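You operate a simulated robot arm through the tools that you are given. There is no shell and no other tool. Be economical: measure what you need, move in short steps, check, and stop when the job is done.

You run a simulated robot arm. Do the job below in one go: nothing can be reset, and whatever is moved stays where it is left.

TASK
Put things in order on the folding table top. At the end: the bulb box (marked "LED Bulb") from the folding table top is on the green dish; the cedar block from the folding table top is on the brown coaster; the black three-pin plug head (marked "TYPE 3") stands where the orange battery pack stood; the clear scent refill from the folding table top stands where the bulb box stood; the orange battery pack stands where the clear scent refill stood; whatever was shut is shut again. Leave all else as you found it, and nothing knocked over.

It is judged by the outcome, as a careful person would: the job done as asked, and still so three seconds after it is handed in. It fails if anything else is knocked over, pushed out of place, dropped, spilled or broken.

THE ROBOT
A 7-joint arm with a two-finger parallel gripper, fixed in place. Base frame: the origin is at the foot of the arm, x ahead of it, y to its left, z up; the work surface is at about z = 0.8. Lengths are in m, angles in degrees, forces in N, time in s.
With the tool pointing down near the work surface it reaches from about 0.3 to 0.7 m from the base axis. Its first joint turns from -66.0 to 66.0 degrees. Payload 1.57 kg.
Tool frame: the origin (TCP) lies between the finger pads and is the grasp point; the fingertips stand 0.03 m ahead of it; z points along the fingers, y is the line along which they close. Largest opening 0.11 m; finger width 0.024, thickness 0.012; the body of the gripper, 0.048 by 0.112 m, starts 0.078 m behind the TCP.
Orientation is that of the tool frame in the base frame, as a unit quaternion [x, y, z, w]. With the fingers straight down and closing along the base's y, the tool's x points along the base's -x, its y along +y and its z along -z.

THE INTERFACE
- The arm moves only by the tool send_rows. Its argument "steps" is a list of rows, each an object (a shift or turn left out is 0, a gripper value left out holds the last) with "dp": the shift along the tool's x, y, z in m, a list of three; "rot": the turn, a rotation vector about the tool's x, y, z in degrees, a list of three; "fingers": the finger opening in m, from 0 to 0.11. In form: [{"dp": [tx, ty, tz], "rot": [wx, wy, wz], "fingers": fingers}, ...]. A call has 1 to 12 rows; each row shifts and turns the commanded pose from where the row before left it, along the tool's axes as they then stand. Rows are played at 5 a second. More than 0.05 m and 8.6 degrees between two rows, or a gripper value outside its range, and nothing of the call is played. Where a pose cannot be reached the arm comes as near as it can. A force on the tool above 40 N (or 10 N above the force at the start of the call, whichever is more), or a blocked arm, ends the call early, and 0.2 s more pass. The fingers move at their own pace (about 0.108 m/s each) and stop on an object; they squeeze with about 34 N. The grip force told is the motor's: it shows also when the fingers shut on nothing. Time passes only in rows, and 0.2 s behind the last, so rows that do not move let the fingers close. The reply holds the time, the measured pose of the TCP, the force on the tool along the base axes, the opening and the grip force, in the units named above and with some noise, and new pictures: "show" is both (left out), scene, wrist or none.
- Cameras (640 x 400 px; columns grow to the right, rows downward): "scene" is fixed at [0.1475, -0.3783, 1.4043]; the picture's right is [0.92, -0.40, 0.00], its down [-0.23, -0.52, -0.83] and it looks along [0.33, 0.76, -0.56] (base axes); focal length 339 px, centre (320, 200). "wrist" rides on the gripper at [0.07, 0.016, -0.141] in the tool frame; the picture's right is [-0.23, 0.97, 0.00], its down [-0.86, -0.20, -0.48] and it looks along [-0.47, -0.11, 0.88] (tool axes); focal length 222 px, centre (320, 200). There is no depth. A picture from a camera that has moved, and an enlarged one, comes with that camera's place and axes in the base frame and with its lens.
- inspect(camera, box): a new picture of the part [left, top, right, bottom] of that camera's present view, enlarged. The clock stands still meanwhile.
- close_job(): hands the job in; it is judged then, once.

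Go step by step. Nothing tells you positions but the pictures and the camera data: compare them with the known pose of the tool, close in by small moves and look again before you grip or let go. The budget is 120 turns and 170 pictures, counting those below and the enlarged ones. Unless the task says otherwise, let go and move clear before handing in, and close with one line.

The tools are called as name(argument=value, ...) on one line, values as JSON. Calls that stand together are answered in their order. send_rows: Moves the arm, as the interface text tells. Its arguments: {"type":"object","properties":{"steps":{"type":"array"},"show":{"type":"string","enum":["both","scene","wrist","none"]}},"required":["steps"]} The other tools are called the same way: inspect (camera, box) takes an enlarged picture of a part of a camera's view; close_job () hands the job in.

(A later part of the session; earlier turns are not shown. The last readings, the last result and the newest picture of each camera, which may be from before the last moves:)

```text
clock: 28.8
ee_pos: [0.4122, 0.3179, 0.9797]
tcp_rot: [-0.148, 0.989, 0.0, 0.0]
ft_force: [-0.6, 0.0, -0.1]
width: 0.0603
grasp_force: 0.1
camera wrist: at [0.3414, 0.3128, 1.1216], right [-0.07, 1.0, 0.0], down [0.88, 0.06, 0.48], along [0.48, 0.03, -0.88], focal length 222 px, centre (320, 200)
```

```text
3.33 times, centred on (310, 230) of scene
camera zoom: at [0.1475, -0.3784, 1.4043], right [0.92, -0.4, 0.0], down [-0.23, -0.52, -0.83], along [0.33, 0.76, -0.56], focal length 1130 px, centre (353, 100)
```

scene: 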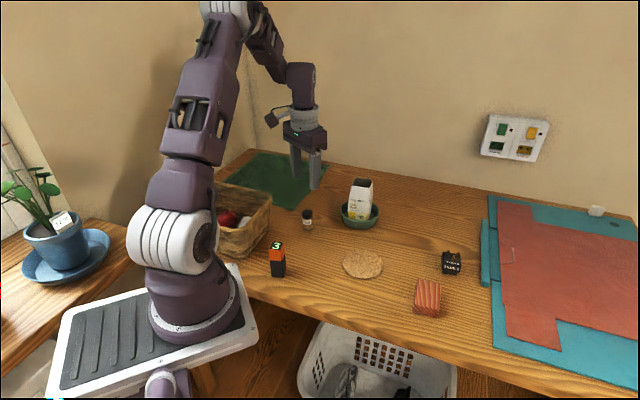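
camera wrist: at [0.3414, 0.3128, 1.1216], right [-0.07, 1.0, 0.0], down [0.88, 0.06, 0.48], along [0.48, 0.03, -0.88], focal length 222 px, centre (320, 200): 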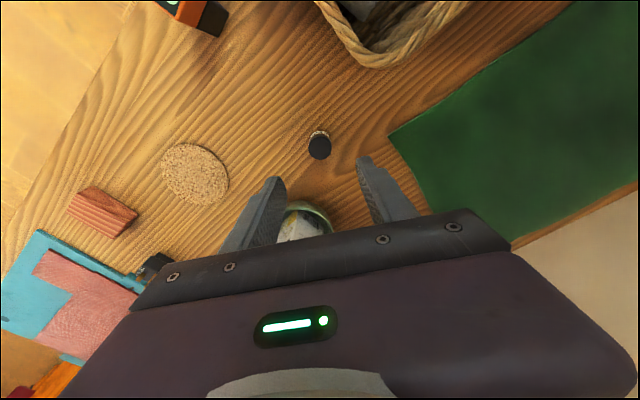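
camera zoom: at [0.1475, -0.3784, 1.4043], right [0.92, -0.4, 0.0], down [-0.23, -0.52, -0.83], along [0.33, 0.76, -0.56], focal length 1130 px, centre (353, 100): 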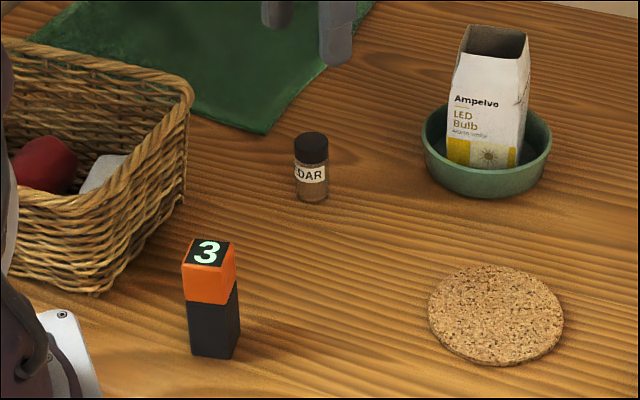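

The refill is upright in place. Next is the battery pack near (0.287, 0.195), so I'm moving above it to look.

send_rows(steps=[{"dp": [0.0388, -0.0203, -0.015], "fingers": 0.08}, {"dp": [0.0388, -0.0203, -0.015]}, {"dp": [0.0388, -0.0203, 0]}, {"dp": [0.0388, -0.0203, 0]}, {"rot": [0, 0, -8.5]}, {"rot": [0, 0, -8.5]}, {"rot": [0, 0, -8.5]}, {"rot": [0, 0, -8.5]}, {"rot": [0, 0, -8]}, {"dp": [0, 0, 0]}])

inspect(camera="wrist", box=[220, 60, 420, 220])

```text
clock: 31.0
ee_pos: [0.2874, 0.1949, 1.0079]
tcp_rot: [-0.494, 0.869, -0.001, 0.001]
ft_force: [-1.1, 0.6, 0.4]
width: 0.08
grasp_force: 0.1
camera wrist: at [0.2387, 0.1429, 1.1497], right [-0.72, 0.69, 0.0], down [0.61, 0.63, 0.48], along [0.33, 0.34, -0.88], focal length 222 px, centre (320, 200)
```

scene: 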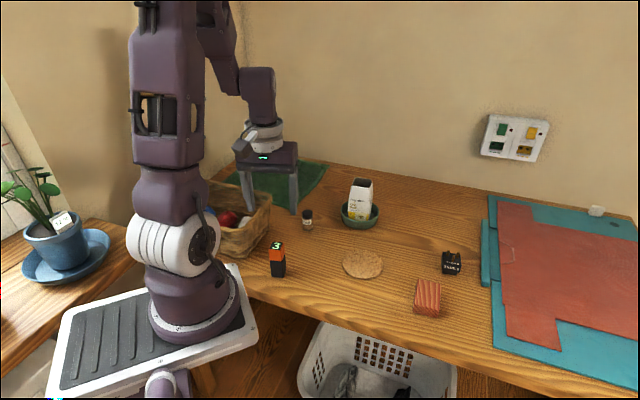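
wrist: 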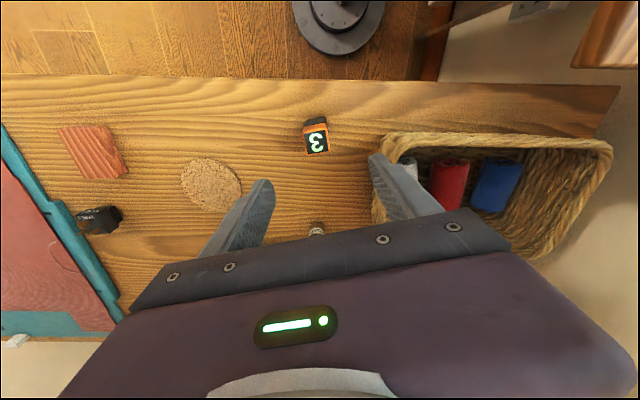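

```text
2.50 times, centred on (320, 140) of wrist
camera zoom: at [0.2387, 0.1429, 1.1497], right [-0.72, 0.69, 0.0], down [0.61, 0.63, 0.48], along [0.33, 0.34, -0.88], focal length 555 px, centre (320, 350)
```

zoom: 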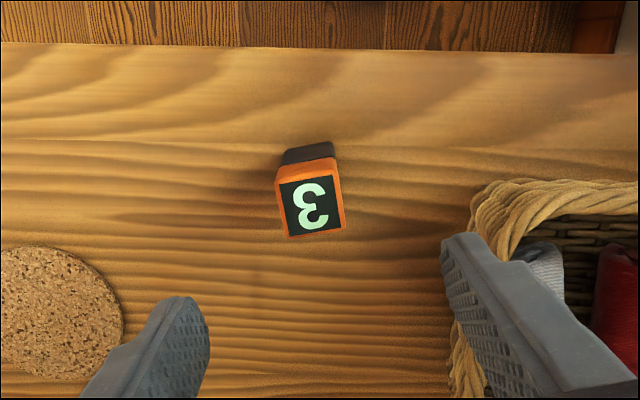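

The battery is aligned with the fingers and the top is about 6 mm off. I'm correcting and partly lowering.

send_rows(steps=[{"dp": [0.006, -0.003, 0.03]}, {"dp": [0, 0, 0.02]}, {"dp": [0, 0, 0]}], show="none")

inspect(camera="wrist", box=[220, 80, 420, 240])

inspect(camera="scene", box=[220, 160, 340, 290])

```text
clock: 31.8
ee_pos: [0.286, 0.1901, 0.9568]
tcp_rot: [-0.494, 0.87, 0.0, 0.0]
ft_force: [0.1, 0.2, 1.0]
width: 0.0802
grasp_force: 0.0
```

```text
2.50 times, centred on (320, 160) of wrist
camera zoom: at [0.2376, 0.1376, 1.0992], right [-0.72, 0.7, 0.0], down [0.61, 0.63, 0.48], along [0.33, 0.34, -0.88], focal length 555 px, centre (320, 300)
```

zoom: 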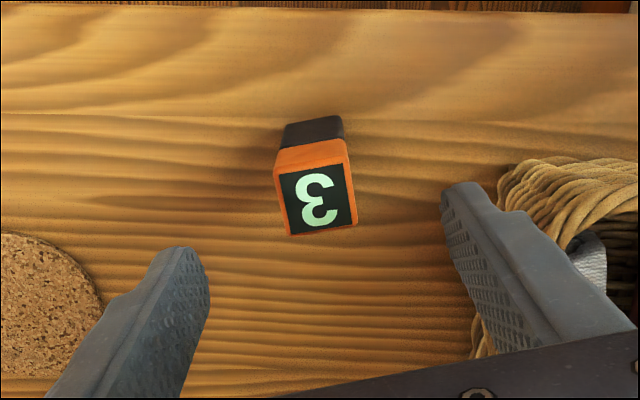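

```text
3.08 times, centred on (280, 225) of scene
camera zoom: at [0.1475, -0.3783, 1.4043], right [0.92, -0.4, 0.0], down [-0.23, -0.52, -0.83], along [0.33, 0.76, -0.56], focal length 1043 px, centre (443, 123)
```

zoom: 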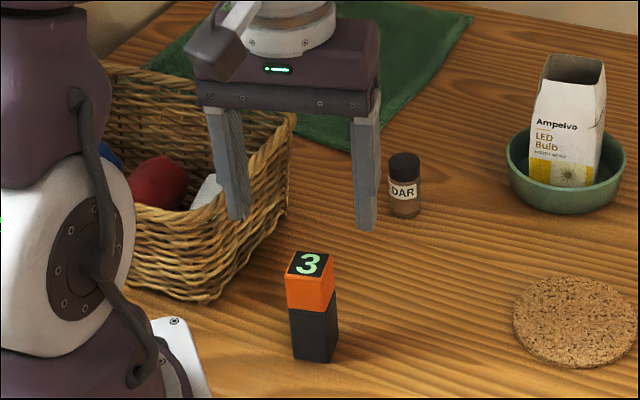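

Now it's centred. I'm lowering and gripping.

send_rows(steps=[{"dp": [0, 0, 0.04]}, {"dp": [0, 0, 0.04]}, {"dp": [0, 0, 0.017]}, {"fingers": 0.03}, {"fingers": 0.02}, {"fingers": 0.02}])

inspect(camera="wrist", box=[220, 80, 420, 240])

```text
clock: 33.2
ee_pos: [0.2885, 0.1879, 0.8608]
tcp_rot: [-0.493, 0.87, 0.001, -0.001]
ft_force: [1.2, 0.4, -0.1]
width: 0.0296
grasp_force: 34.1
camera wrist: at [0.2389, 0.1369, 1.0022], right [-0.72, 0.7, 0.0], down [0.61, 0.63, 0.48], along [0.33, 0.34, -0.88], focal length 222 px, centre (320, 200)
```

scene: 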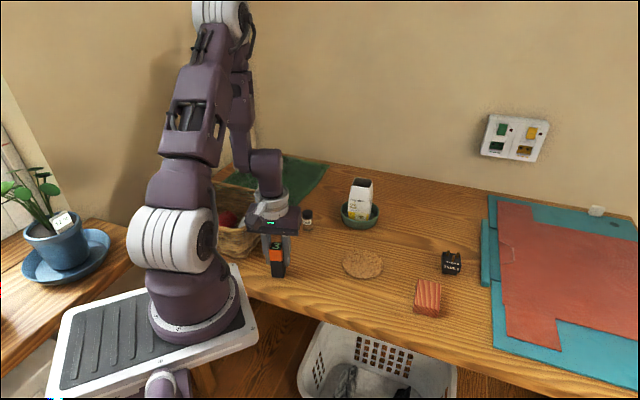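
wrist: 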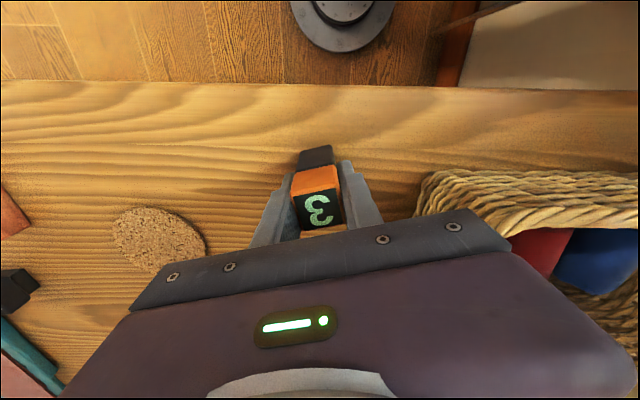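

```text
2.50 times, centred on (320, 160) of wrist
camera zoom: at [0.2389, 0.1369, 1.0022], right [-0.72, 0.7, 0.0], down [0.61, 0.63, 0.48], along [0.33, 0.34, -0.88], focal length 555 px, centre (320, 300)
```

zoom: 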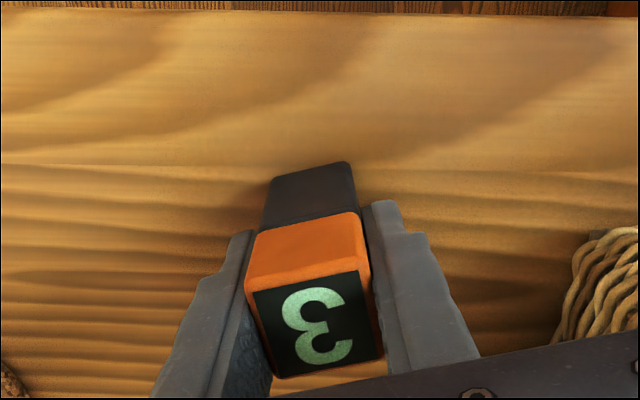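

The battery is gripped; its spot is about (0.287, 0.188). I'm lifting, turning, then carrying it to the old refill spot (0.640, 0.145).

send_rows(steps=[{"dp": [0, 0, -0.03]}, {"dp": [0, 0, -0.04]}, {"dp": [0, 0, -0.04]}, {"dp": [0, 0, -0.02]}, {"rot": [0, 0, 8.5]}, {"rot": [0, 0, 8.5]}, {"rot": [0, 0, 8.5]}, {"rot": [0, 0, 8.5]}, {"rot": [0, 0, 8.5]}, {"dp": [0, 0, 0]}], show="none")

send_rows(steps=[{"dp": [-0.0407, -0.0178, 0]}, {"dp": [-0.0407, -0.0178, 0]}, {"dp": [-0.0407, -0.0178, 0]}, {"dp": [-0.0407, -0.0178, 0]}, {"dp": [-0.0407, -0.0178, 0]}, {"dp": [-0.0407, -0.0178, 0]}, {"dp": [-0.0407, -0.0178, 0]}, {"dp": [-0.0407, -0.0178, 0]}, {"dp": [0, 0, 0.03]}, {"dp": [0, 0, 0.03]}, {"dp": [0, 0, 0]}])

```text
clock: 35.4
ee_pos: [0.2863, 0.1889, 0.9905]
tcp_rot: [-0.144, 0.99, -0.001, 0.0]
ft_force: [0.4, -0.8, -1.3]
width: 0.0295
grasp_force: 33.9
```

```text
clock: 37.8
ee_pos: [0.6413, 0.143, 0.9296]
tcp_rot: [-0.144, 0.99, 0.0, 0.001]
ft_force: [0.4, 0.5, -0.5]
width: 0.0295
grasp_force: 34.0
camera wrist: at [0.5704, 0.139, 1.0729], right [-0.06, 1.0, 0.0], down [0.88, 0.05, 0.48], along [0.48, 0.03, -0.88], focal length 222 px, centre (320, 200)
```

scene: 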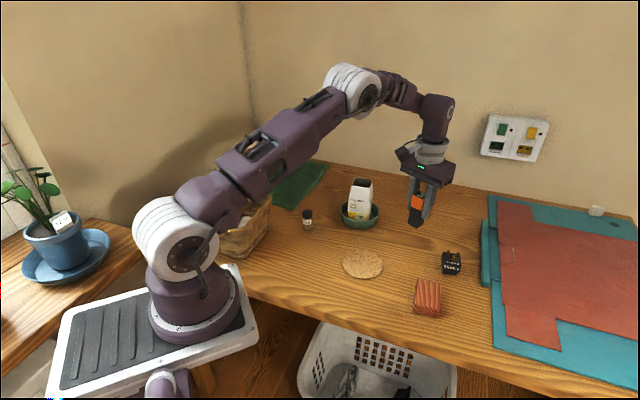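
wrist: 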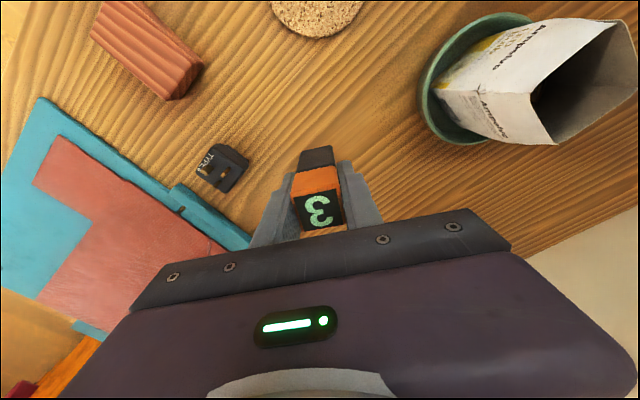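

I'm lowering onto the spot.

send_rows(steps=[{"dp": [0, 0.0015, 0.03]}, {"dp": [0, 0, 0.03]}, {"dp": [0, 0, 0.005]}, {"dp": [0, 0, 0]}], show="scene")

send_rows(steps=[{"dp": [0, 0, 0.003]}, {"dp": [0, 0, 0]}], show="none")

inspect(camera="scene", box=[360, 150, 480, 290])

```text
clock: 38.8
ee_pos: [0.6401, 0.1449, 0.8637]
tcp_rot: [-0.143, 0.99, 0.0, 0.001]
ft_force: [0.6, -0.4, -2.2]
width: 0.0295
grasp_force: 33.8
```

scene: 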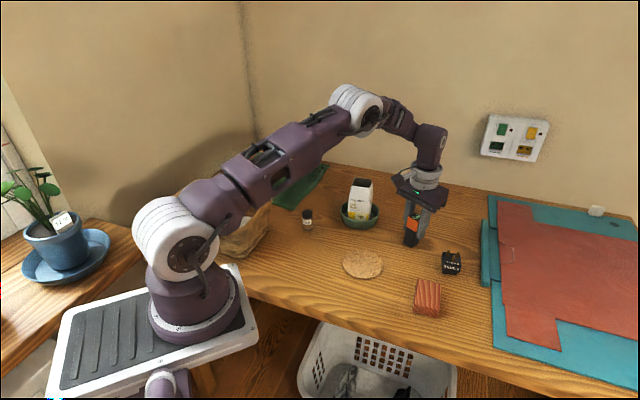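

```text
clock: 39.4
ee_pos: [0.6398, 0.1463, 0.8629]
tcp_rot: [-0.144, 0.99, 0.0, -0.001]
ft_force: [0.3, -0.7, -0.8]
width: 0.0295
grasp_force: 33.5
```

```text
2.86 times, centred on (420, 220) of scene
camera zoom: at [0.1476, -0.3783, 1.4043], right [0.92, -0.4, 0.0], down [-0.23, -0.52, -0.83], along [0.33, 0.76, -0.56], focal length 969 px, centre (34, 143)
```

zoom: 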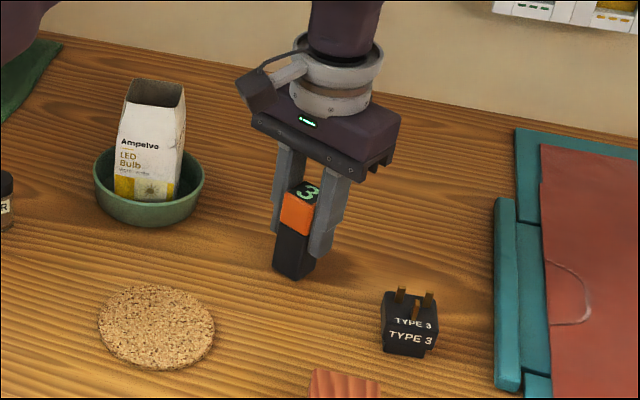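

Now a touch lower until contact, then release.

send_rows(steps=[{"dp": [0, 0, 0.0015]}, {"dp": [0, 0, 0]}], show="none")

send_rows(steps=[{"dp": [0, 0, 0]}, {"fingers": 0.034}, {"fingers": 0.04}, {"fingers": 0.06}, {"dp": [0, 0, -0.03]}, {"dp": [0, 0, -0.04]}, {"dp": [0, 0, -0.04]}, {"dp": [0, 0, 0]}])

inspect(camera="scene", box=[360, 150, 480, 320])

```text
clock: 40.0
ee_pos: [0.6412, 0.1462, 0.8611]
tcp_rot: [-0.144, 0.99, 0.001, 0.0]
ft_force: [-0.1, -0.3, -1.2]
width: 0.0294
grasp_force: 33.8
```

```text
clock: 41.8
ee_pos: [0.6379, 0.1472, 0.9723]
tcp_rot: [-0.144, 0.99, 0.0, 0.0]
ft_force: [-0.3, 0.0, 0.3]
width: 0.0601
grasp_force: 0.1
camera wrist: at [0.5684, 0.1416, 1.1142], right [-0.06, 1.0, 0.0], down [0.88, 0.05, 0.48], along [0.48, 0.03, -0.88], focal length 222 px, centre (320, 200)
```

scene: 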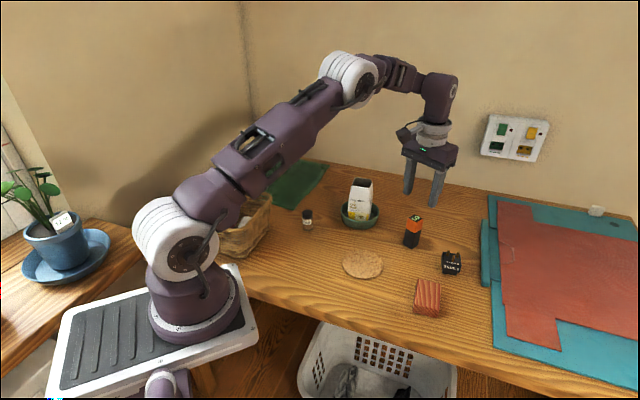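
wrist: 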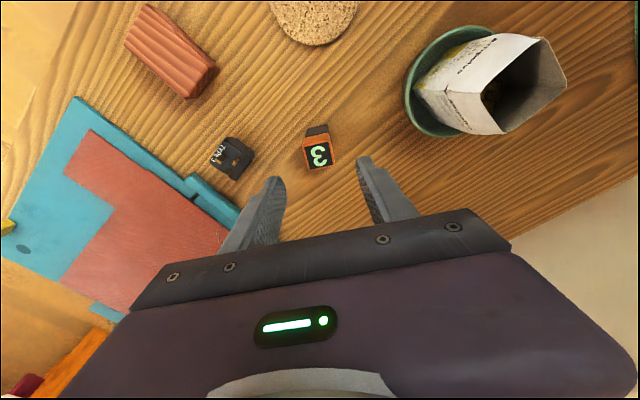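

```text
2.35 times, centred on (420, 235) of scene
camera zoom: at [0.1475, -0.3783, 1.4043], right [0.92, -0.4, 0.0], down [-0.23, -0.52, -0.83], along [0.33, 0.76, -0.56], focal length 798 px, centre (85, 118)
```

zoom: 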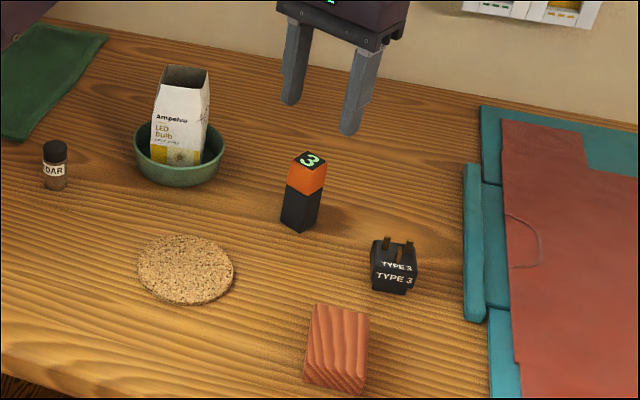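

The battery stands. Next is the plug head; I'm moving above it.

send_rows(steps=[{"dp": [-0.002, -0.0385, 0]}, {"dp": [-0.002, -0.0385, 0]}, {"dp": [-0.002, -0.0385, 0], "fingers": 0.09}, {"rot": [0, 0, 8.5]}, {"rot": [0, 0, 8.5]}, {"dp": [0, 0, 0.02]}, {"dp": [0, 0, 0]}])

inspect(camera="wrist", box=[220, 70, 420, 230])

inspect(camera="scene", box=[420, 220, 500, 290])

```text
clock: 43.4
ee_pos: [0.6775, 0.0378, 0.9523]
tcp_rot: [0.005, 1.0, 0.0, 0.0]
ft_force: [0.8, 0.6, -0.8]
width: 0.0901
grasp_force: 0.1
camera wrist: at [0.6083, 0.0542, 1.0939], right [0.24, 0.97, 0.0], down [0.85, -0.21, 0.48], along [0.47, -0.11, -0.88], focal length 222 px, centre (320, 200)
```

scene: 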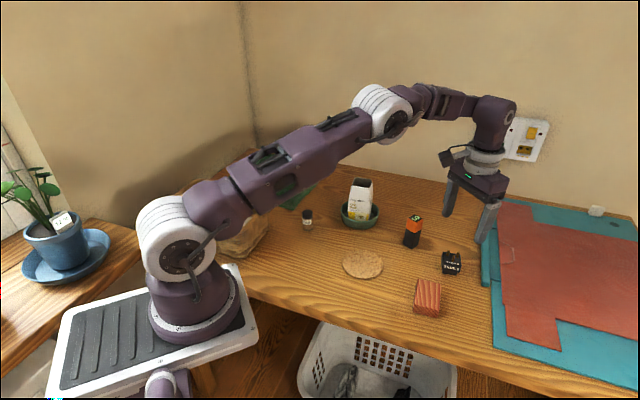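
wrist: 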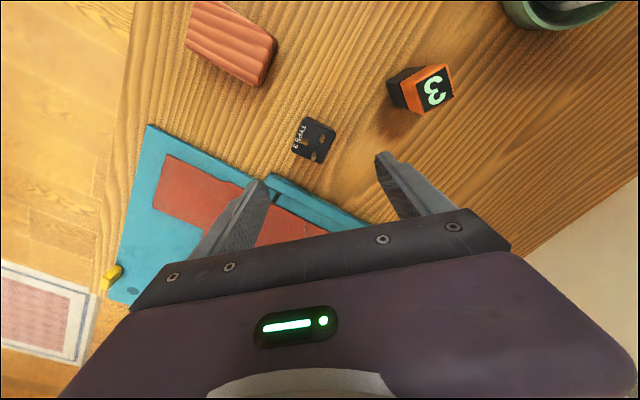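

```text
2.50 times, centred on (320, 150) of wrist
camera zoom: at [0.6083, 0.0542, 1.0939], right [0.24, 0.97, 0.0], down [0.85, -0.21, 0.48], along [0.47, -0.11, -0.88], focal length 555 px, centre (320, 325)
```

zoom: 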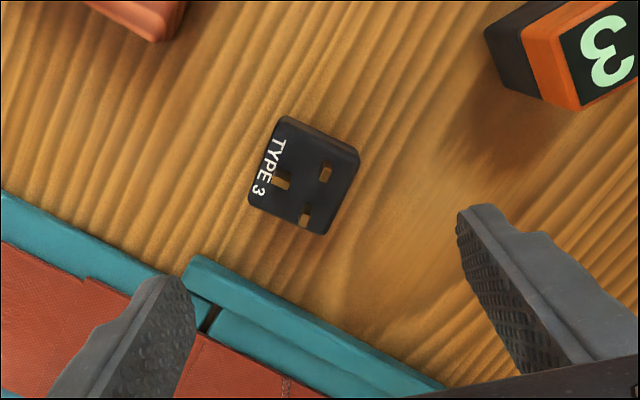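

```text
5.71 times, centred on (460, 255) of scene
camera zoom: at [0.1475, -0.3783, 1.4043], right [0.92, -0.4, 0.0], down [-0.23, -0.52, -0.83], along [0.33, 0.76, -0.56], focal length 1937 px, centre (-480, -114)
```

zoom: 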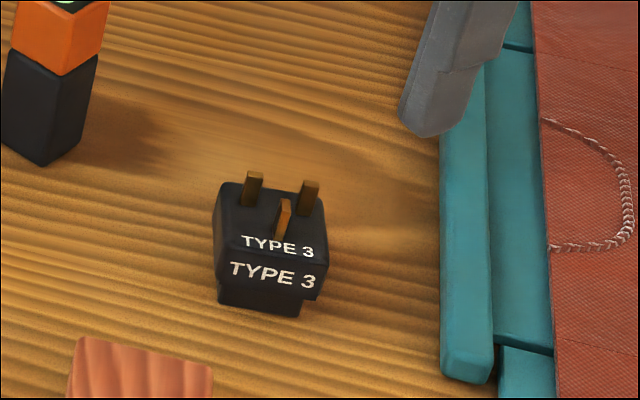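

The plug is a ~41 mm square with pins up, centred near (0.668, 0.033) and rotated about 52°/142°. I'm turning to match it and moving down to check.

send_rows(steps=[{"rot": [0, 0, -8.5]}, {"rot": [0, 0, -8.5]}, {"rot": [0, 0, -8.5]}, {"rot": [0, 0, -8.5]}, {"rot": [0, 0, -8.5]}, {"rot": [0, 0, -8.5]}, {"dp": [0.0099, 0.0046, 0.02]}, {"dp": [0, 0, 0]}], show="none")

inspect(camera="wrist", box=[220, 80, 420, 240])

inspect(camera="scene", box=[410, 170, 530, 290])

```text
clock: 45.2
ee_pos: [0.6668, 0.0321, 0.9313]
tcp_rot: [-0.427, 0.904, 0.0, 0.0]
ft_force: [0.2, -0.6, -0.8]
width: 0.09
grasp_force: 0.0
```

```text
2.50 times, centred on (320, 160) of wrist
camera zoom: at [0.6123, -0.0118, 1.0733], right [-0.61, 0.79, 0.0], down [0.7, 0.53, 0.48], along [0.38, 0.29, -0.88], focal length 555 px, centre (320, 300)
```

zoom: 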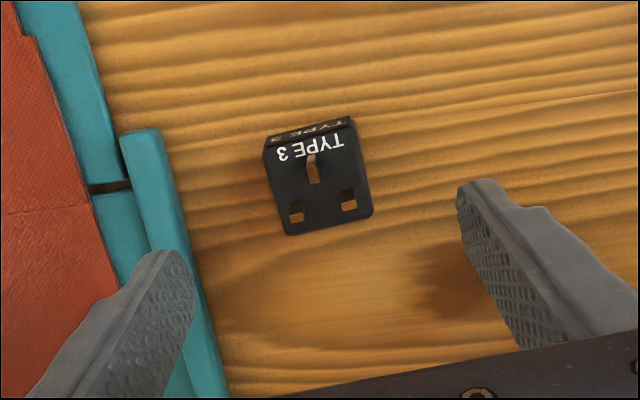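

```text
3.33 times, centred on (470, 230) of scene
camera zoom: at [0.1475, -0.3783, 1.4043], right [0.92, -0.4, 0.0], down [-0.23, -0.52, -0.83], along [0.33, 0.76, -0.56], focal length 1130 px, centre (-180, 100)
```

zoom: 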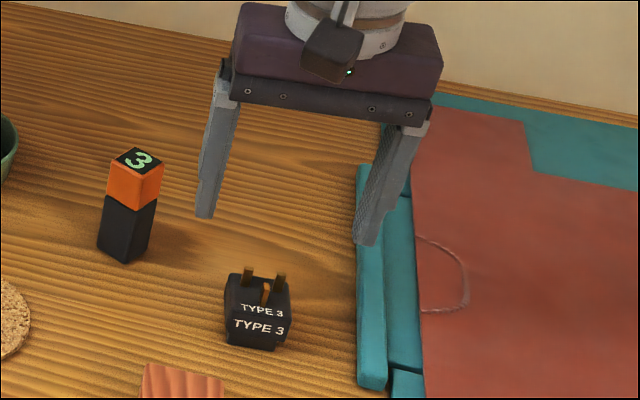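

Aligned well; there's a 3 mm correction. I'm lowering and gripping.

send_rows(steps=[{"dp": [0.0035, 0, 0.03], "fingers": 0.07}, {"dp": [0, 0, 0.035]}, {"dp": [0, 0, 0.03]}, {"dp": [0, 0, 0]}, {"fingers": 0.03}, {"fingers": 0.03}, {"fingers": 0.03}])

inspect(camera="wrist", box=[220, 80, 420, 240])

inspect(camera="scene", box=[410, 200, 510, 290])

```text
clock: 46.8
ee_pos: [0.6663, 0.0284, 0.8364]
tcp_rot: [-0.428, 0.904, 0.0, 0.0]
ft_force: [0.0, 0.4, -0.3]
width: 0.041
grasp_force: 34.6
camera wrist: at [0.6107, -0.0157, 0.9784], right [-0.61, 0.79, 0.0], down [0.7, 0.53, 0.48], along [0.38, 0.29, -0.88], focal length 222 px, centre (320, 200)
```

scene: 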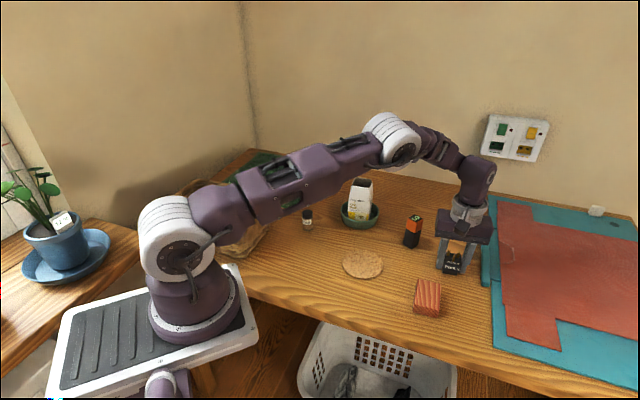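
wrist: 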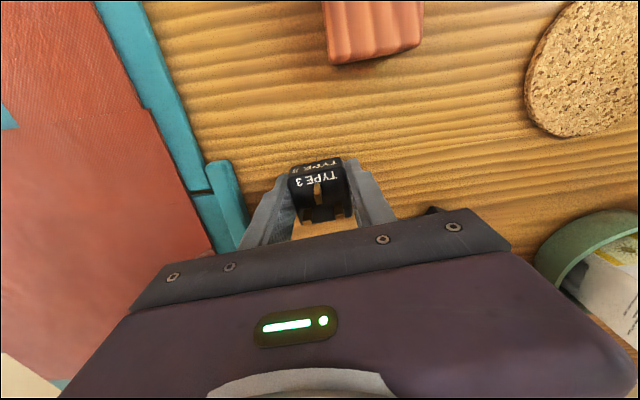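

```text
2.50 times, centred on (320, 160) of wrist
camera zoom: at [0.6107, -0.0157, 0.9784], right [-0.61, 0.79, 0.0], down [0.7, 0.53, 0.48], along [0.38, 0.29, -0.88], focal length 555 px, centre (320, 300)
```

zoom: 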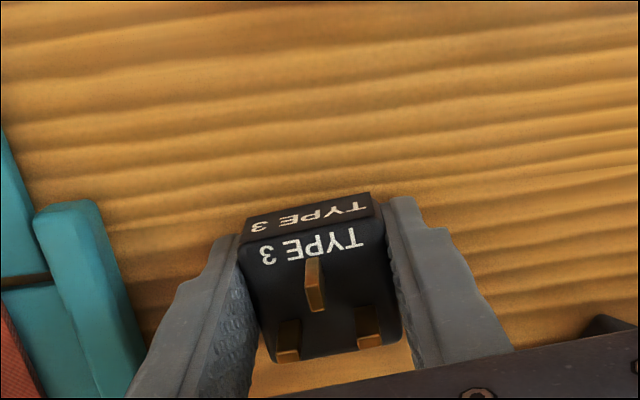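

```text
4.44 times, centred on (460, 245) of scene
camera zoom: at [0.1475, -0.3783, 1.4043], right [0.92, -0.4, 0.0], down [-0.23, -0.52, -0.83], along [0.33, 0.76, -0.56], focal length 1507 px, centre (-302, 0)
```

zoom: 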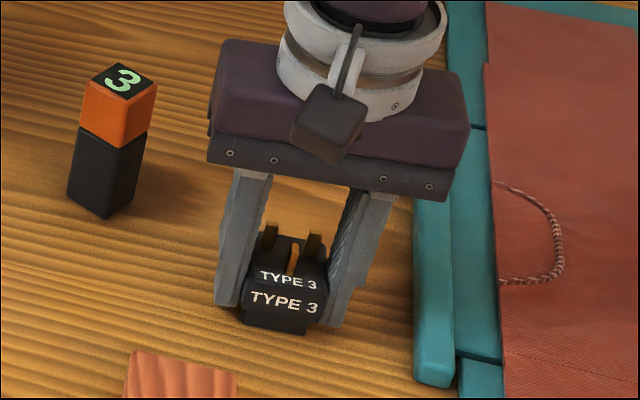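

The plug is gripped. I'm lifting and carrying it to the old battery spot.

send_rows(steps=[{"dp": [0, 0, -0.03]}, {"dp": [0, 0, -0.04]}, {"dp": [0, 0, -0.04]}, {"dp": [0.0133, 0.0437, 0]}, {"dp": [0.0133, 0.0437, 0]}, {"dp": [0.0133, 0.0437, 0]}, {"dp": [0.0133, 0.0437, 0]}, {"dp": [0.0133, 0.0437, 0]}, {"dp": [0.0133, 0.0437, 0]}, {"dp": [0.0133, 0.0437, 0]}, {"dp": [0.0133, 0.0437, 0]}, {"dp": [0.0132, 0.0437, 0]}])

```text
clock: 49.4
ee_pos: [0.2848, 0.1874, 0.9461]
tcp_rot: [-0.426, 0.905, 0.0, 0.001]
ft_force: [-0.3, -0.1, -0.5]
width: 0.0409
grasp_force: 33.8
camera wrist: at [0.23, 0.1436, 1.0886], right [-0.61, 0.8, 0.0], down [0.7, 0.53, 0.48], along [0.38, 0.29, -0.88], focal length 222 px, centre (320, 200)
```

scene: 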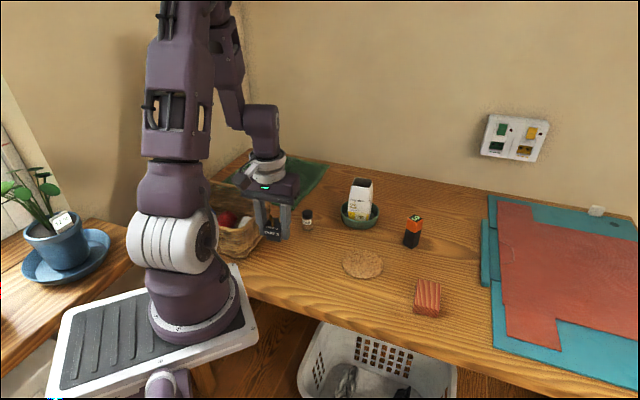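
wrist: 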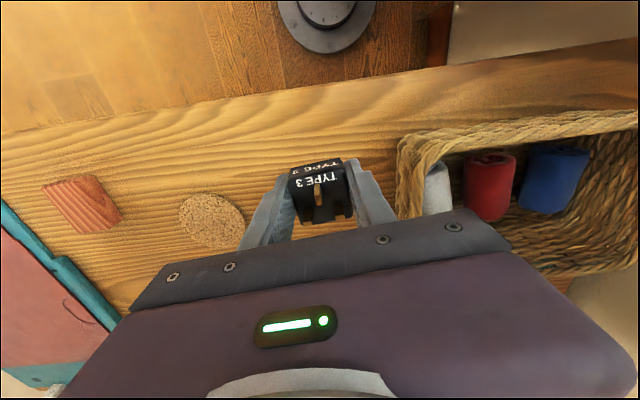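

send_rows(steps=[{"dp": [0, 0, 0.04]}, {"dp": [0, 0, 0.04]}, {"dp": [0, 0, 0.02]}, {"dp": [0, 0, 0.005]}, {"dp": [0, 0, 0]}])

inspect(camera="scene", box=[230, 170, 390, 290])

```text
clock: 50.6
ee_pos: [0.2859, 0.1867, 0.841]
tcp_rot: [-0.427, 0.904, 0.0, -0.001]
ft_force: [-0.2, -1.0, -0.5]
width: 0.0409
grasp_force: 33.9
camera wrist: at [0.2305, 0.1426, 0.9832], right [-0.61, 0.79, 0.0], down [0.7, 0.53, 0.48], along [0.38, 0.29, -0.88], focal length 222 px, centre (320, 200)
```

scene: 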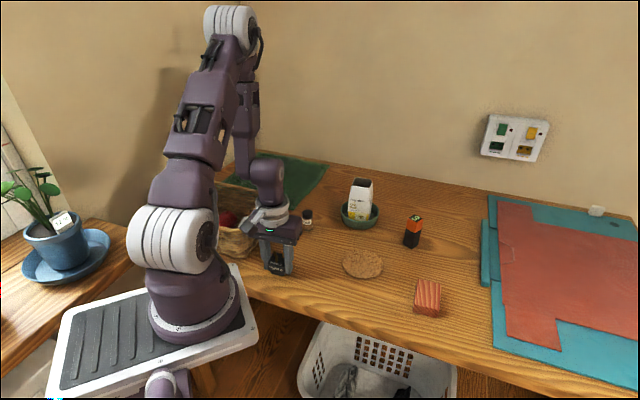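
wrist: 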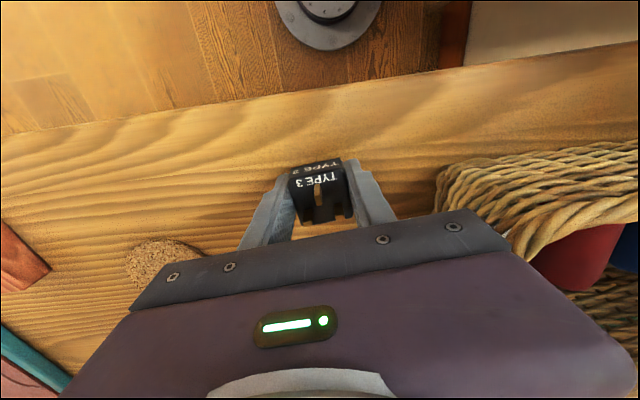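

```text
3.33 times, centred on (310, 230) of scene
camera zoom: at [0.1475, -0.3783, 1.4043], right [0.92, -0.4, 0.0], down [-0.23, -0.52, -0.83], along [0.33, 0.76, -0.56], focal length 1130 px, centre (353, 100)
```

zoom: 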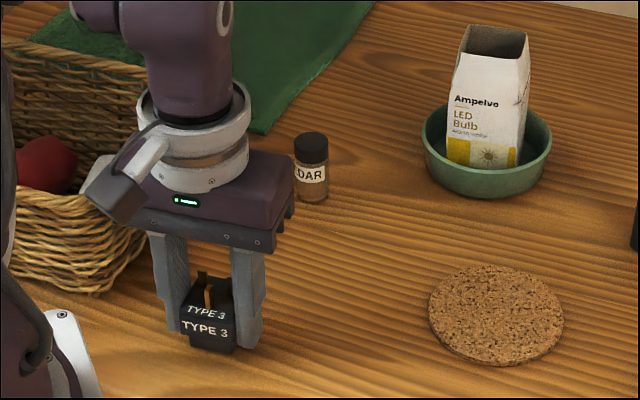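

send_rows(steps=[{"dp": [0, -0.002, 0.002]}, {"dp": [0, 0, 0.002]}, {"dp": [0, 0, 0]}], show="none")

```text
clock: 51.4
ee_pos: [0.2881, 0.1853, 0.8378]
tcp_rot: [-0.427, 0.904, 0.0, 0.0]
ft_force: [0.2, -0.2, -1.3]
width: 0.0409
grasp_force: 33.8
```

send_rows(steps=[{"dp": [0, 0, 0.0015]}, {"dp": [0, 0, 0]}], show="none")

send_rows(steps=[{"fingers": 0.046}, {"fingers": 0.055}, {"fingers": 0.06}, {"dp": [0, 0, -0.02]}, {"dp": [0, 0, -0.04]}, {"dp": [0, 0, -0.04]}, {"dp": [0, 0, -0.03]}])

inspect(camera="scene", box=[230, 170, 390, 290])

```text
clock: 52.0
ee_pos: [0.2889, 0.1864, 0.8369]
tcp_rot: [-0.427, 0.904, 0.0, 0.0]
ft_force: [-0.4, -0.8, 9.0]
width: 0.0406
grasp_force: 34.0
```

```text
clock: 53.6
ee_pos: [0.2881, 0.1865, 0.9664]
tcp_rot: [-0.427, 0.904, 0.0, 0.0]
ft_force: [0.0, 0.4, -1.0]
width: 0.0602
grasp_force: 0.1
camera wrist: at [0.2326, 0.1422, 1.1088], right [-0.61, 0.79, 0.0], down [0.7, 0.53, 0.48], along [0.38, 0.29, -0.88], focal length 222 px, centre (320, 200)
```

scene: 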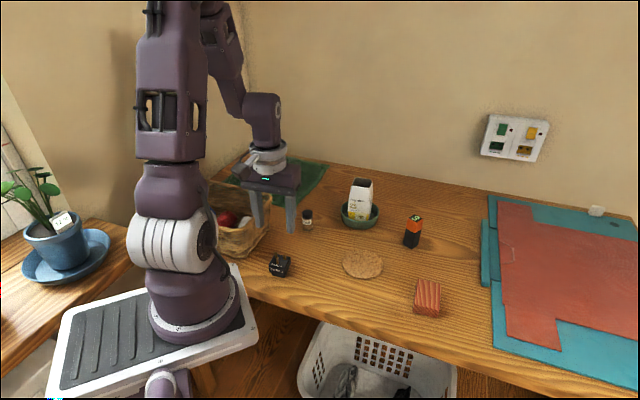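
wrist: 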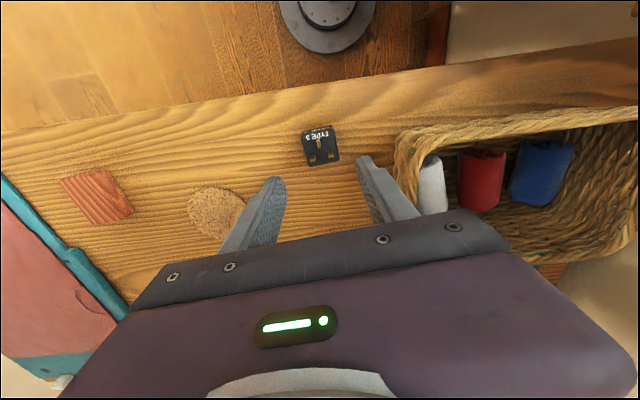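

```text
3.33 times, centred on (310, 230) of scene
camera zoom: at [0.1475, -0.3783, 1.4043], right [0.92, -0.4, 0.0], down [-0.23, -0.52, -0.83], along [0.33, 0.76, -0.56], focal length 1130 px, centre (353, 100)
```

zoom: 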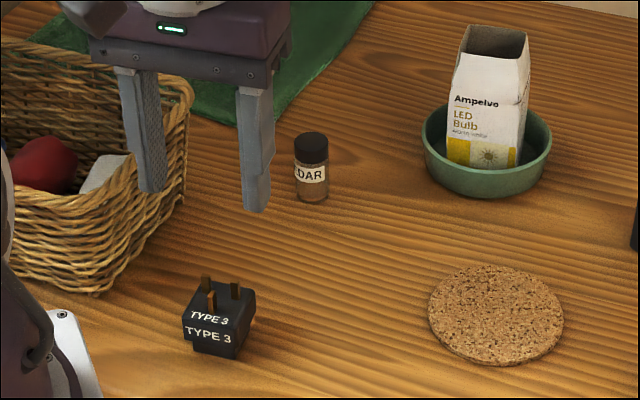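

The plug is in place. Last is the cedar block near (0.563, -0.019); I'm moving above it.

send_rows(steps=[{"dp": [-0.0019, -0.0429, 0]}, {"dp": [-0.0019, -0.0429, 0]}, {"dp": [-0.0019, -0.0429, 0]}, {"dp": [-0.0019, -0.0429, 0]}, {"dp": [-0.0019, -0.0429, 0]}, {"dp": [-0.0019, -0.0429, 0]}, {"dp": [-0.0019, -0.0429, 0]}, {"dp": [-0.0019, -0.0429, 0], "fingers": 0.09}, {"dp": [0, 0, 0]}])

inspect(camera="wrist", box=[220, 70, 420, 230])

```text
clock: 55.6
ee_pos: [0.5601, -0.0221, 0.9665]
tcp_rot: [-0.427, 0.904, 0.0, 0.0]
ft_force: [-0.1, 0.1, 0.3]
width: 0.0903
grasp_force: 0.0
camera wrist: at [0.5051, -0.0657, 1.1081], right [-0.61, 0.79, 0.0], down [0.7, 0.53, 0.48], along [0.38, 0.29, -0.88], focal length 222 px, centre (320, 200)
```

scene: 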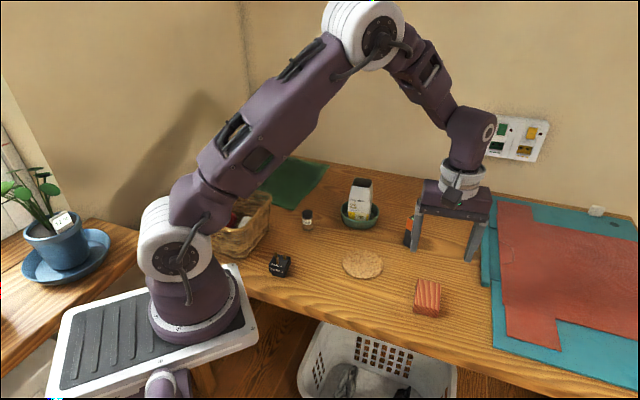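
wrist: 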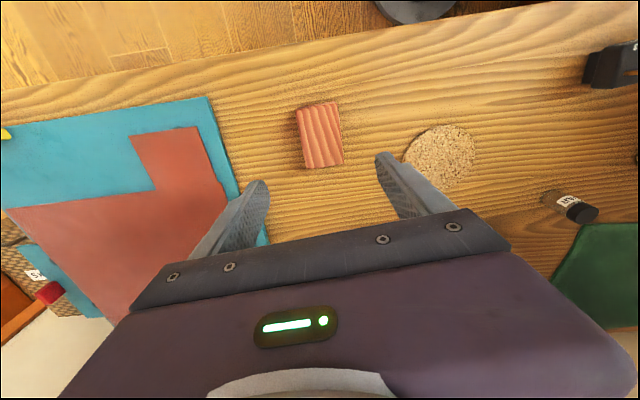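

```text
2.50 times, centred on (320, 150) of wrist
camera zoom: at [0.5051, -0.0657, 1.1081], right [-0.61, 0.79, 0.0], down [0.7, 0.53, 0.48], along [0.38, 0.29, -0.88], focal length 555 px, centre (320, 325)
```

zoom: 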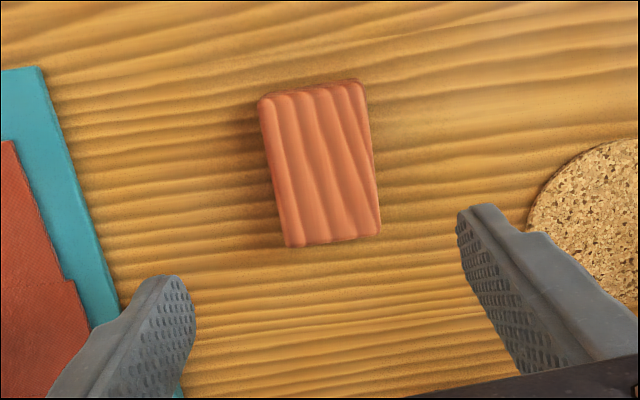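

I'm correcting about 10 mm and 4°, then looking again lower.

send_rows(steps=[{"dp": [0.0095, 0.003, 0.02]}, {"rot": [0, 0, 4], "dp": [0, 0, 0.03]}, {"dp": [0, 0, 0]}], show="none")

inspect(camera="wrist", box=[220, 80, 420, 240])

inspect(camera="scene", box=[370, 200, 490, 330])

```text
clock: 56.4
ee_pos: [0.555, -0.026, 0.9163]
tcp_rot: [-0.395, 0.919, 0.0, 0.001]
ft_force: [0.4, -0.2, 0.9]
width: 0.0902
grasp_force: 0.1
```

```text
2.50 times, centred on (320, 160) of wrist
camera zoom: at [0.4958, -0.065, 1.0574], right [-0.55, 0.83, 0.0], down [0.73, 0.48, 0.48], along [0.4, 0.26, -0.88], focal length 555 px, centre (320, 300)
```

zoom: 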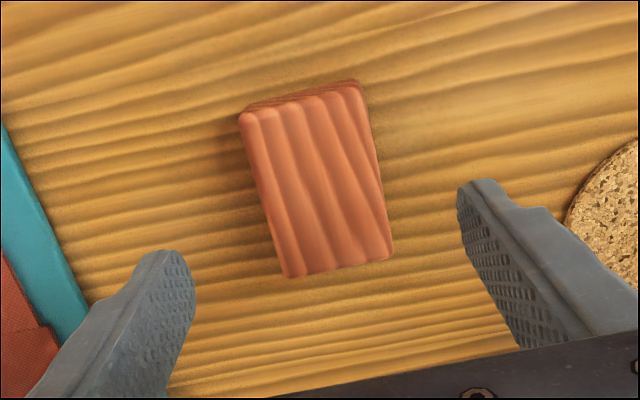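

```text
3.08 times, centred on (430, 265) of scene
camera zoom: at [0.1475, -0.3783, 1.4043], right [0.92, -0.4, 0.0], down [-0.23, -0.52, -0.83], along [0.33, 0.76, -0.56], focal length 1043 px, centre (-18, 0)
```

zoom: 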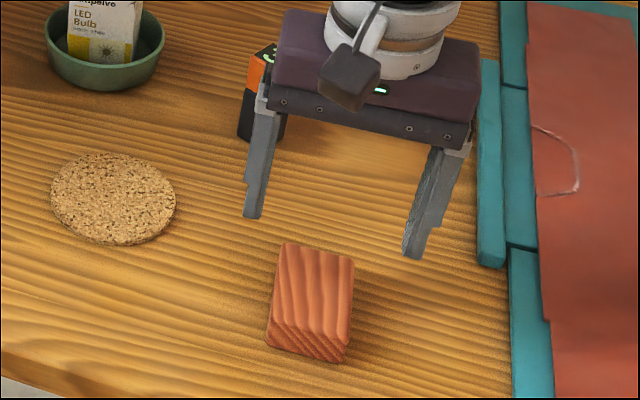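

send_rows(steps=[{"dp": [0.005, 0.001, 0.03], "fingers": 0.085}, {"dp": [0, 0, 0.03]}, {"dp": [0, 0, 0.018]}, {"dp": [0, 0, 0]}, {"fingers": 0.04}, {"fingers": 0.035}, {"fingers": 0.035}])

inspect(camera="wrist", box=[220, 80, 420, 240])

```text
clock: 58.0
ee_pos: [0.5489, -0.0279, 0.8389]
tcp_rot: [-0.396, 0.918, -0.001, 0.0]
ft_force: [0.2, 0.7, -0.1]
width: 0.0507
grasp_force: 34.6
camera wrist: at [0.491, -0.0684, 0.9801], right [-0.55, 0.83, 0.0], down [0.73, 0.48, 0.48], along [0.4, 0.26, -0.88], focal length 222 px, centre (320, 200)
```

scene: 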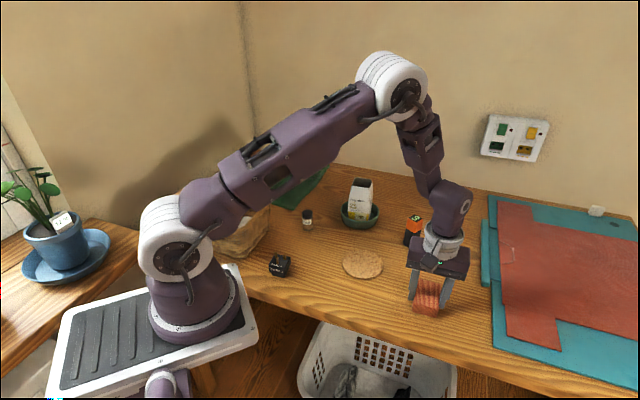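
wrist: 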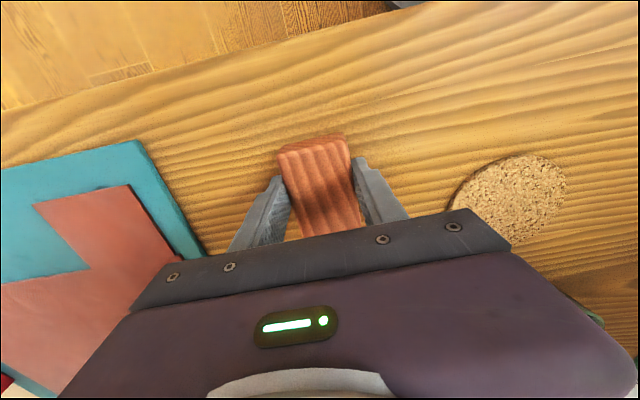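

```text
2.50 times, centred on (320, 160) of wrist
camera zoom: at [0.491, -0.0684, 0.9801], right [-0.55, 0.83, 0.0], down [0.73, 0.48, 0.48], along [0.4, 0.26, -0.88], focal length 555 px, centre (320, 300)
```

zoom: 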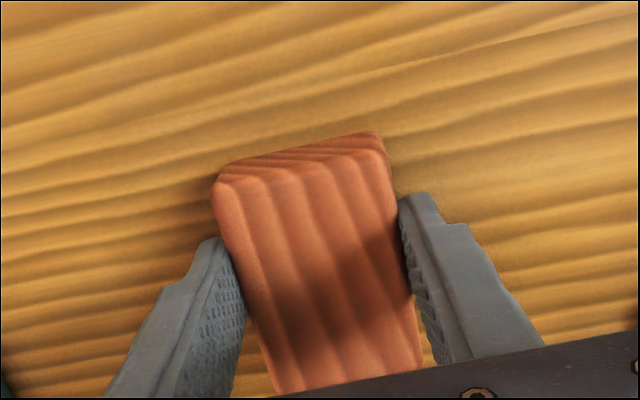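

The block is gripped. I'm lifting and carrying it over the coaster (wrist views put it near (0.478, 0.126)).

send_rows(steps=[{"dp": [0, 0, -0.03]}, {"dp": [0, 0, -0.04]}, {"dp": [-0.0147, 0.0395, 0]}, {"dp": [-0.0147, 0.0395, 0]}, {"dp": [-0.0147, 0.0395, 0]}, {"dp": [-0.0146, 0.0395, 0]}, {"dp": [0, 0, 0]}])

inspect(camera="wrist", box=[200, 60, 440, 250])

inspect(camera="scene", box=[310, 190, 430, 310])

```text
clock: 59.6
ee_pos: [0.4754, 0.1234, 0.9091]
tcp_rot: [-0.395, 0.919, 0.0, 0.0]
ft_force: [0.2, 0.5, -0.5]
width: 0.0507
grasp_force: 33.3
camera wrist: at [0.4167, 0.0826, 1.0507], right [-0.55, 0.83, 0.0], down [0.73, 0.48, 0.48], along [0.4, 0.26, -0.88], focal length 222 px, centre (320, 200)
```

scene: 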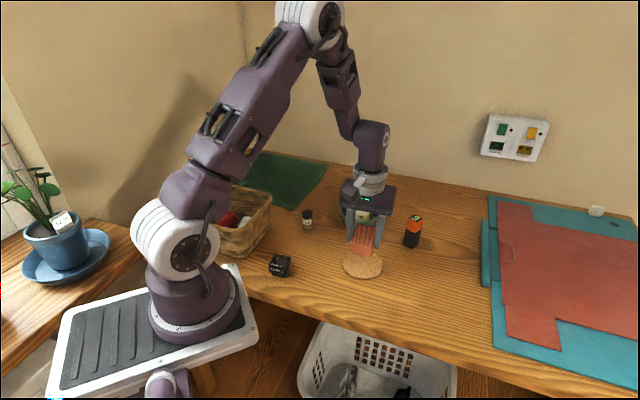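
wrist: 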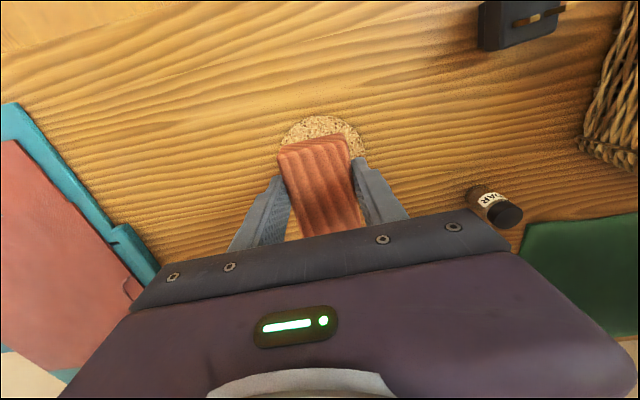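

```text
2.11 times, centred on (320, 155) of wrist
camera zoom: at [0.4167, 0.0826, 1.0507], right [-0.55, 0.83, 0.0], down [0.73, 0.48, 0.48], along [0.4, 0.26, -0.88], focal length 468 px, centre (320, 295)
```

zoom: 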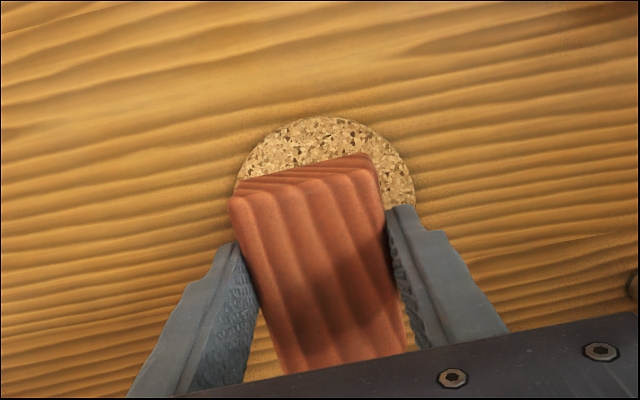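

```text
3.33 times, centred on (370, 250) of scene
camera zoom: at [0.1475, -0.3783, 1.4043], right [0.92, -0.4, 0.0], down [-0.23, -0.52, -0.83], along [0.33, 0.76, -0.56], focal length 1130 px, centre (153, 33)
```

zoom: 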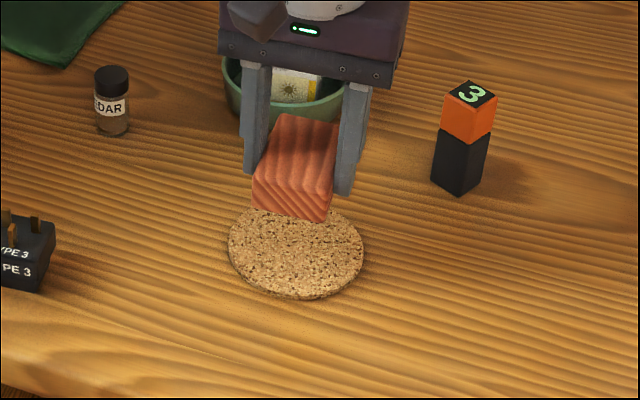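

Nearly centred; there's a 3 mm correction and then I lower.

send_rows(steps=[{"dp": [-0.003, -0.001, 0.03]}, {"dp": [0, 0, 0.025]}, {"dp": [0, 0, 0.004]}, {"dp": [0, 0, 0]}], show="none")

inspect(camera="scene", box=[310, 190, 430, 310])

```text
clock: 60.6
ee_pos: [0.4786, 0.1238, 0.8484]
tcp_rot: [-0.395, 0.919, 0.0, 0.0]
ft_force: [0.5, -0.5, -0.6]
width: 0.0506
grasp_force: 34.2
```

```text
3.33 times, centred on (370, 250) of scene
camera zoom: at [0.1475, -0.3783, 1.4043], right [0.92, -0.4, 0.0], down [-0.23, -0.52, -0.83], along [0.33, 0.76, -0.56], focal length 1130 px, centre (153, 33)
```

zoom: 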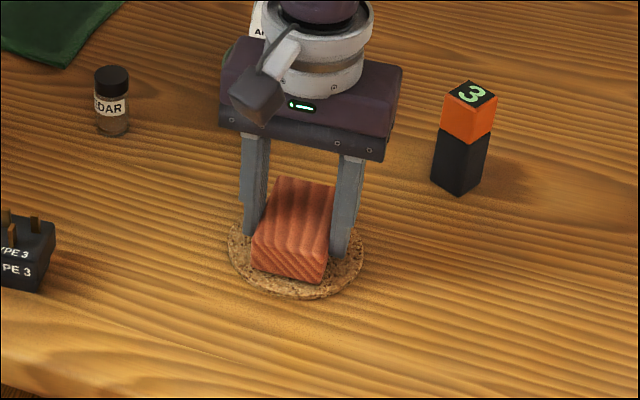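

send_rows(steps=[{"dp": [0, 0, 0.0015]}, {"dp": [0, 0, 0.001]}, {"dp": [0, 0, 0]}], show="none")

```text
clock: 61.4
ee_pos: [0.4786, 0.1245, 0.8464]
tcp_rot: [-0.395, 0.919, 0.0, 0.001]
ft_force: [0.1, 0.5, -0.4]
width: 0.0509
grasp_force: 34.4
```

send_rows(steps=[{"dp": [0, 0, 0.0015]}, {"dp": [0, 0, 0]}], show="none")

```text
clock: 62.0
ee_pos: [0.4782, 0.1227, 0.845]
tcp_rot: [-0.395, 0.919, 0.0, 0.001]
ft_force: [0.3, 0.4, -0.3]
width: 0.051
grasp_force: 34.4
```

send_rows(steps=[{"dp": [0, 0, 0.0015]}, {"dp": [0, 0, 0]}], show="none")

```text
clock: 62.6
ee_pos: [0.4788, 0.1234, 0.8445]
tcp_rot: [-0.396, 0.918, -0.001, 0.0]
ft_force: [0.3, 0.1, 9.2]
width: 0.051
grasp_force: 33.8
```

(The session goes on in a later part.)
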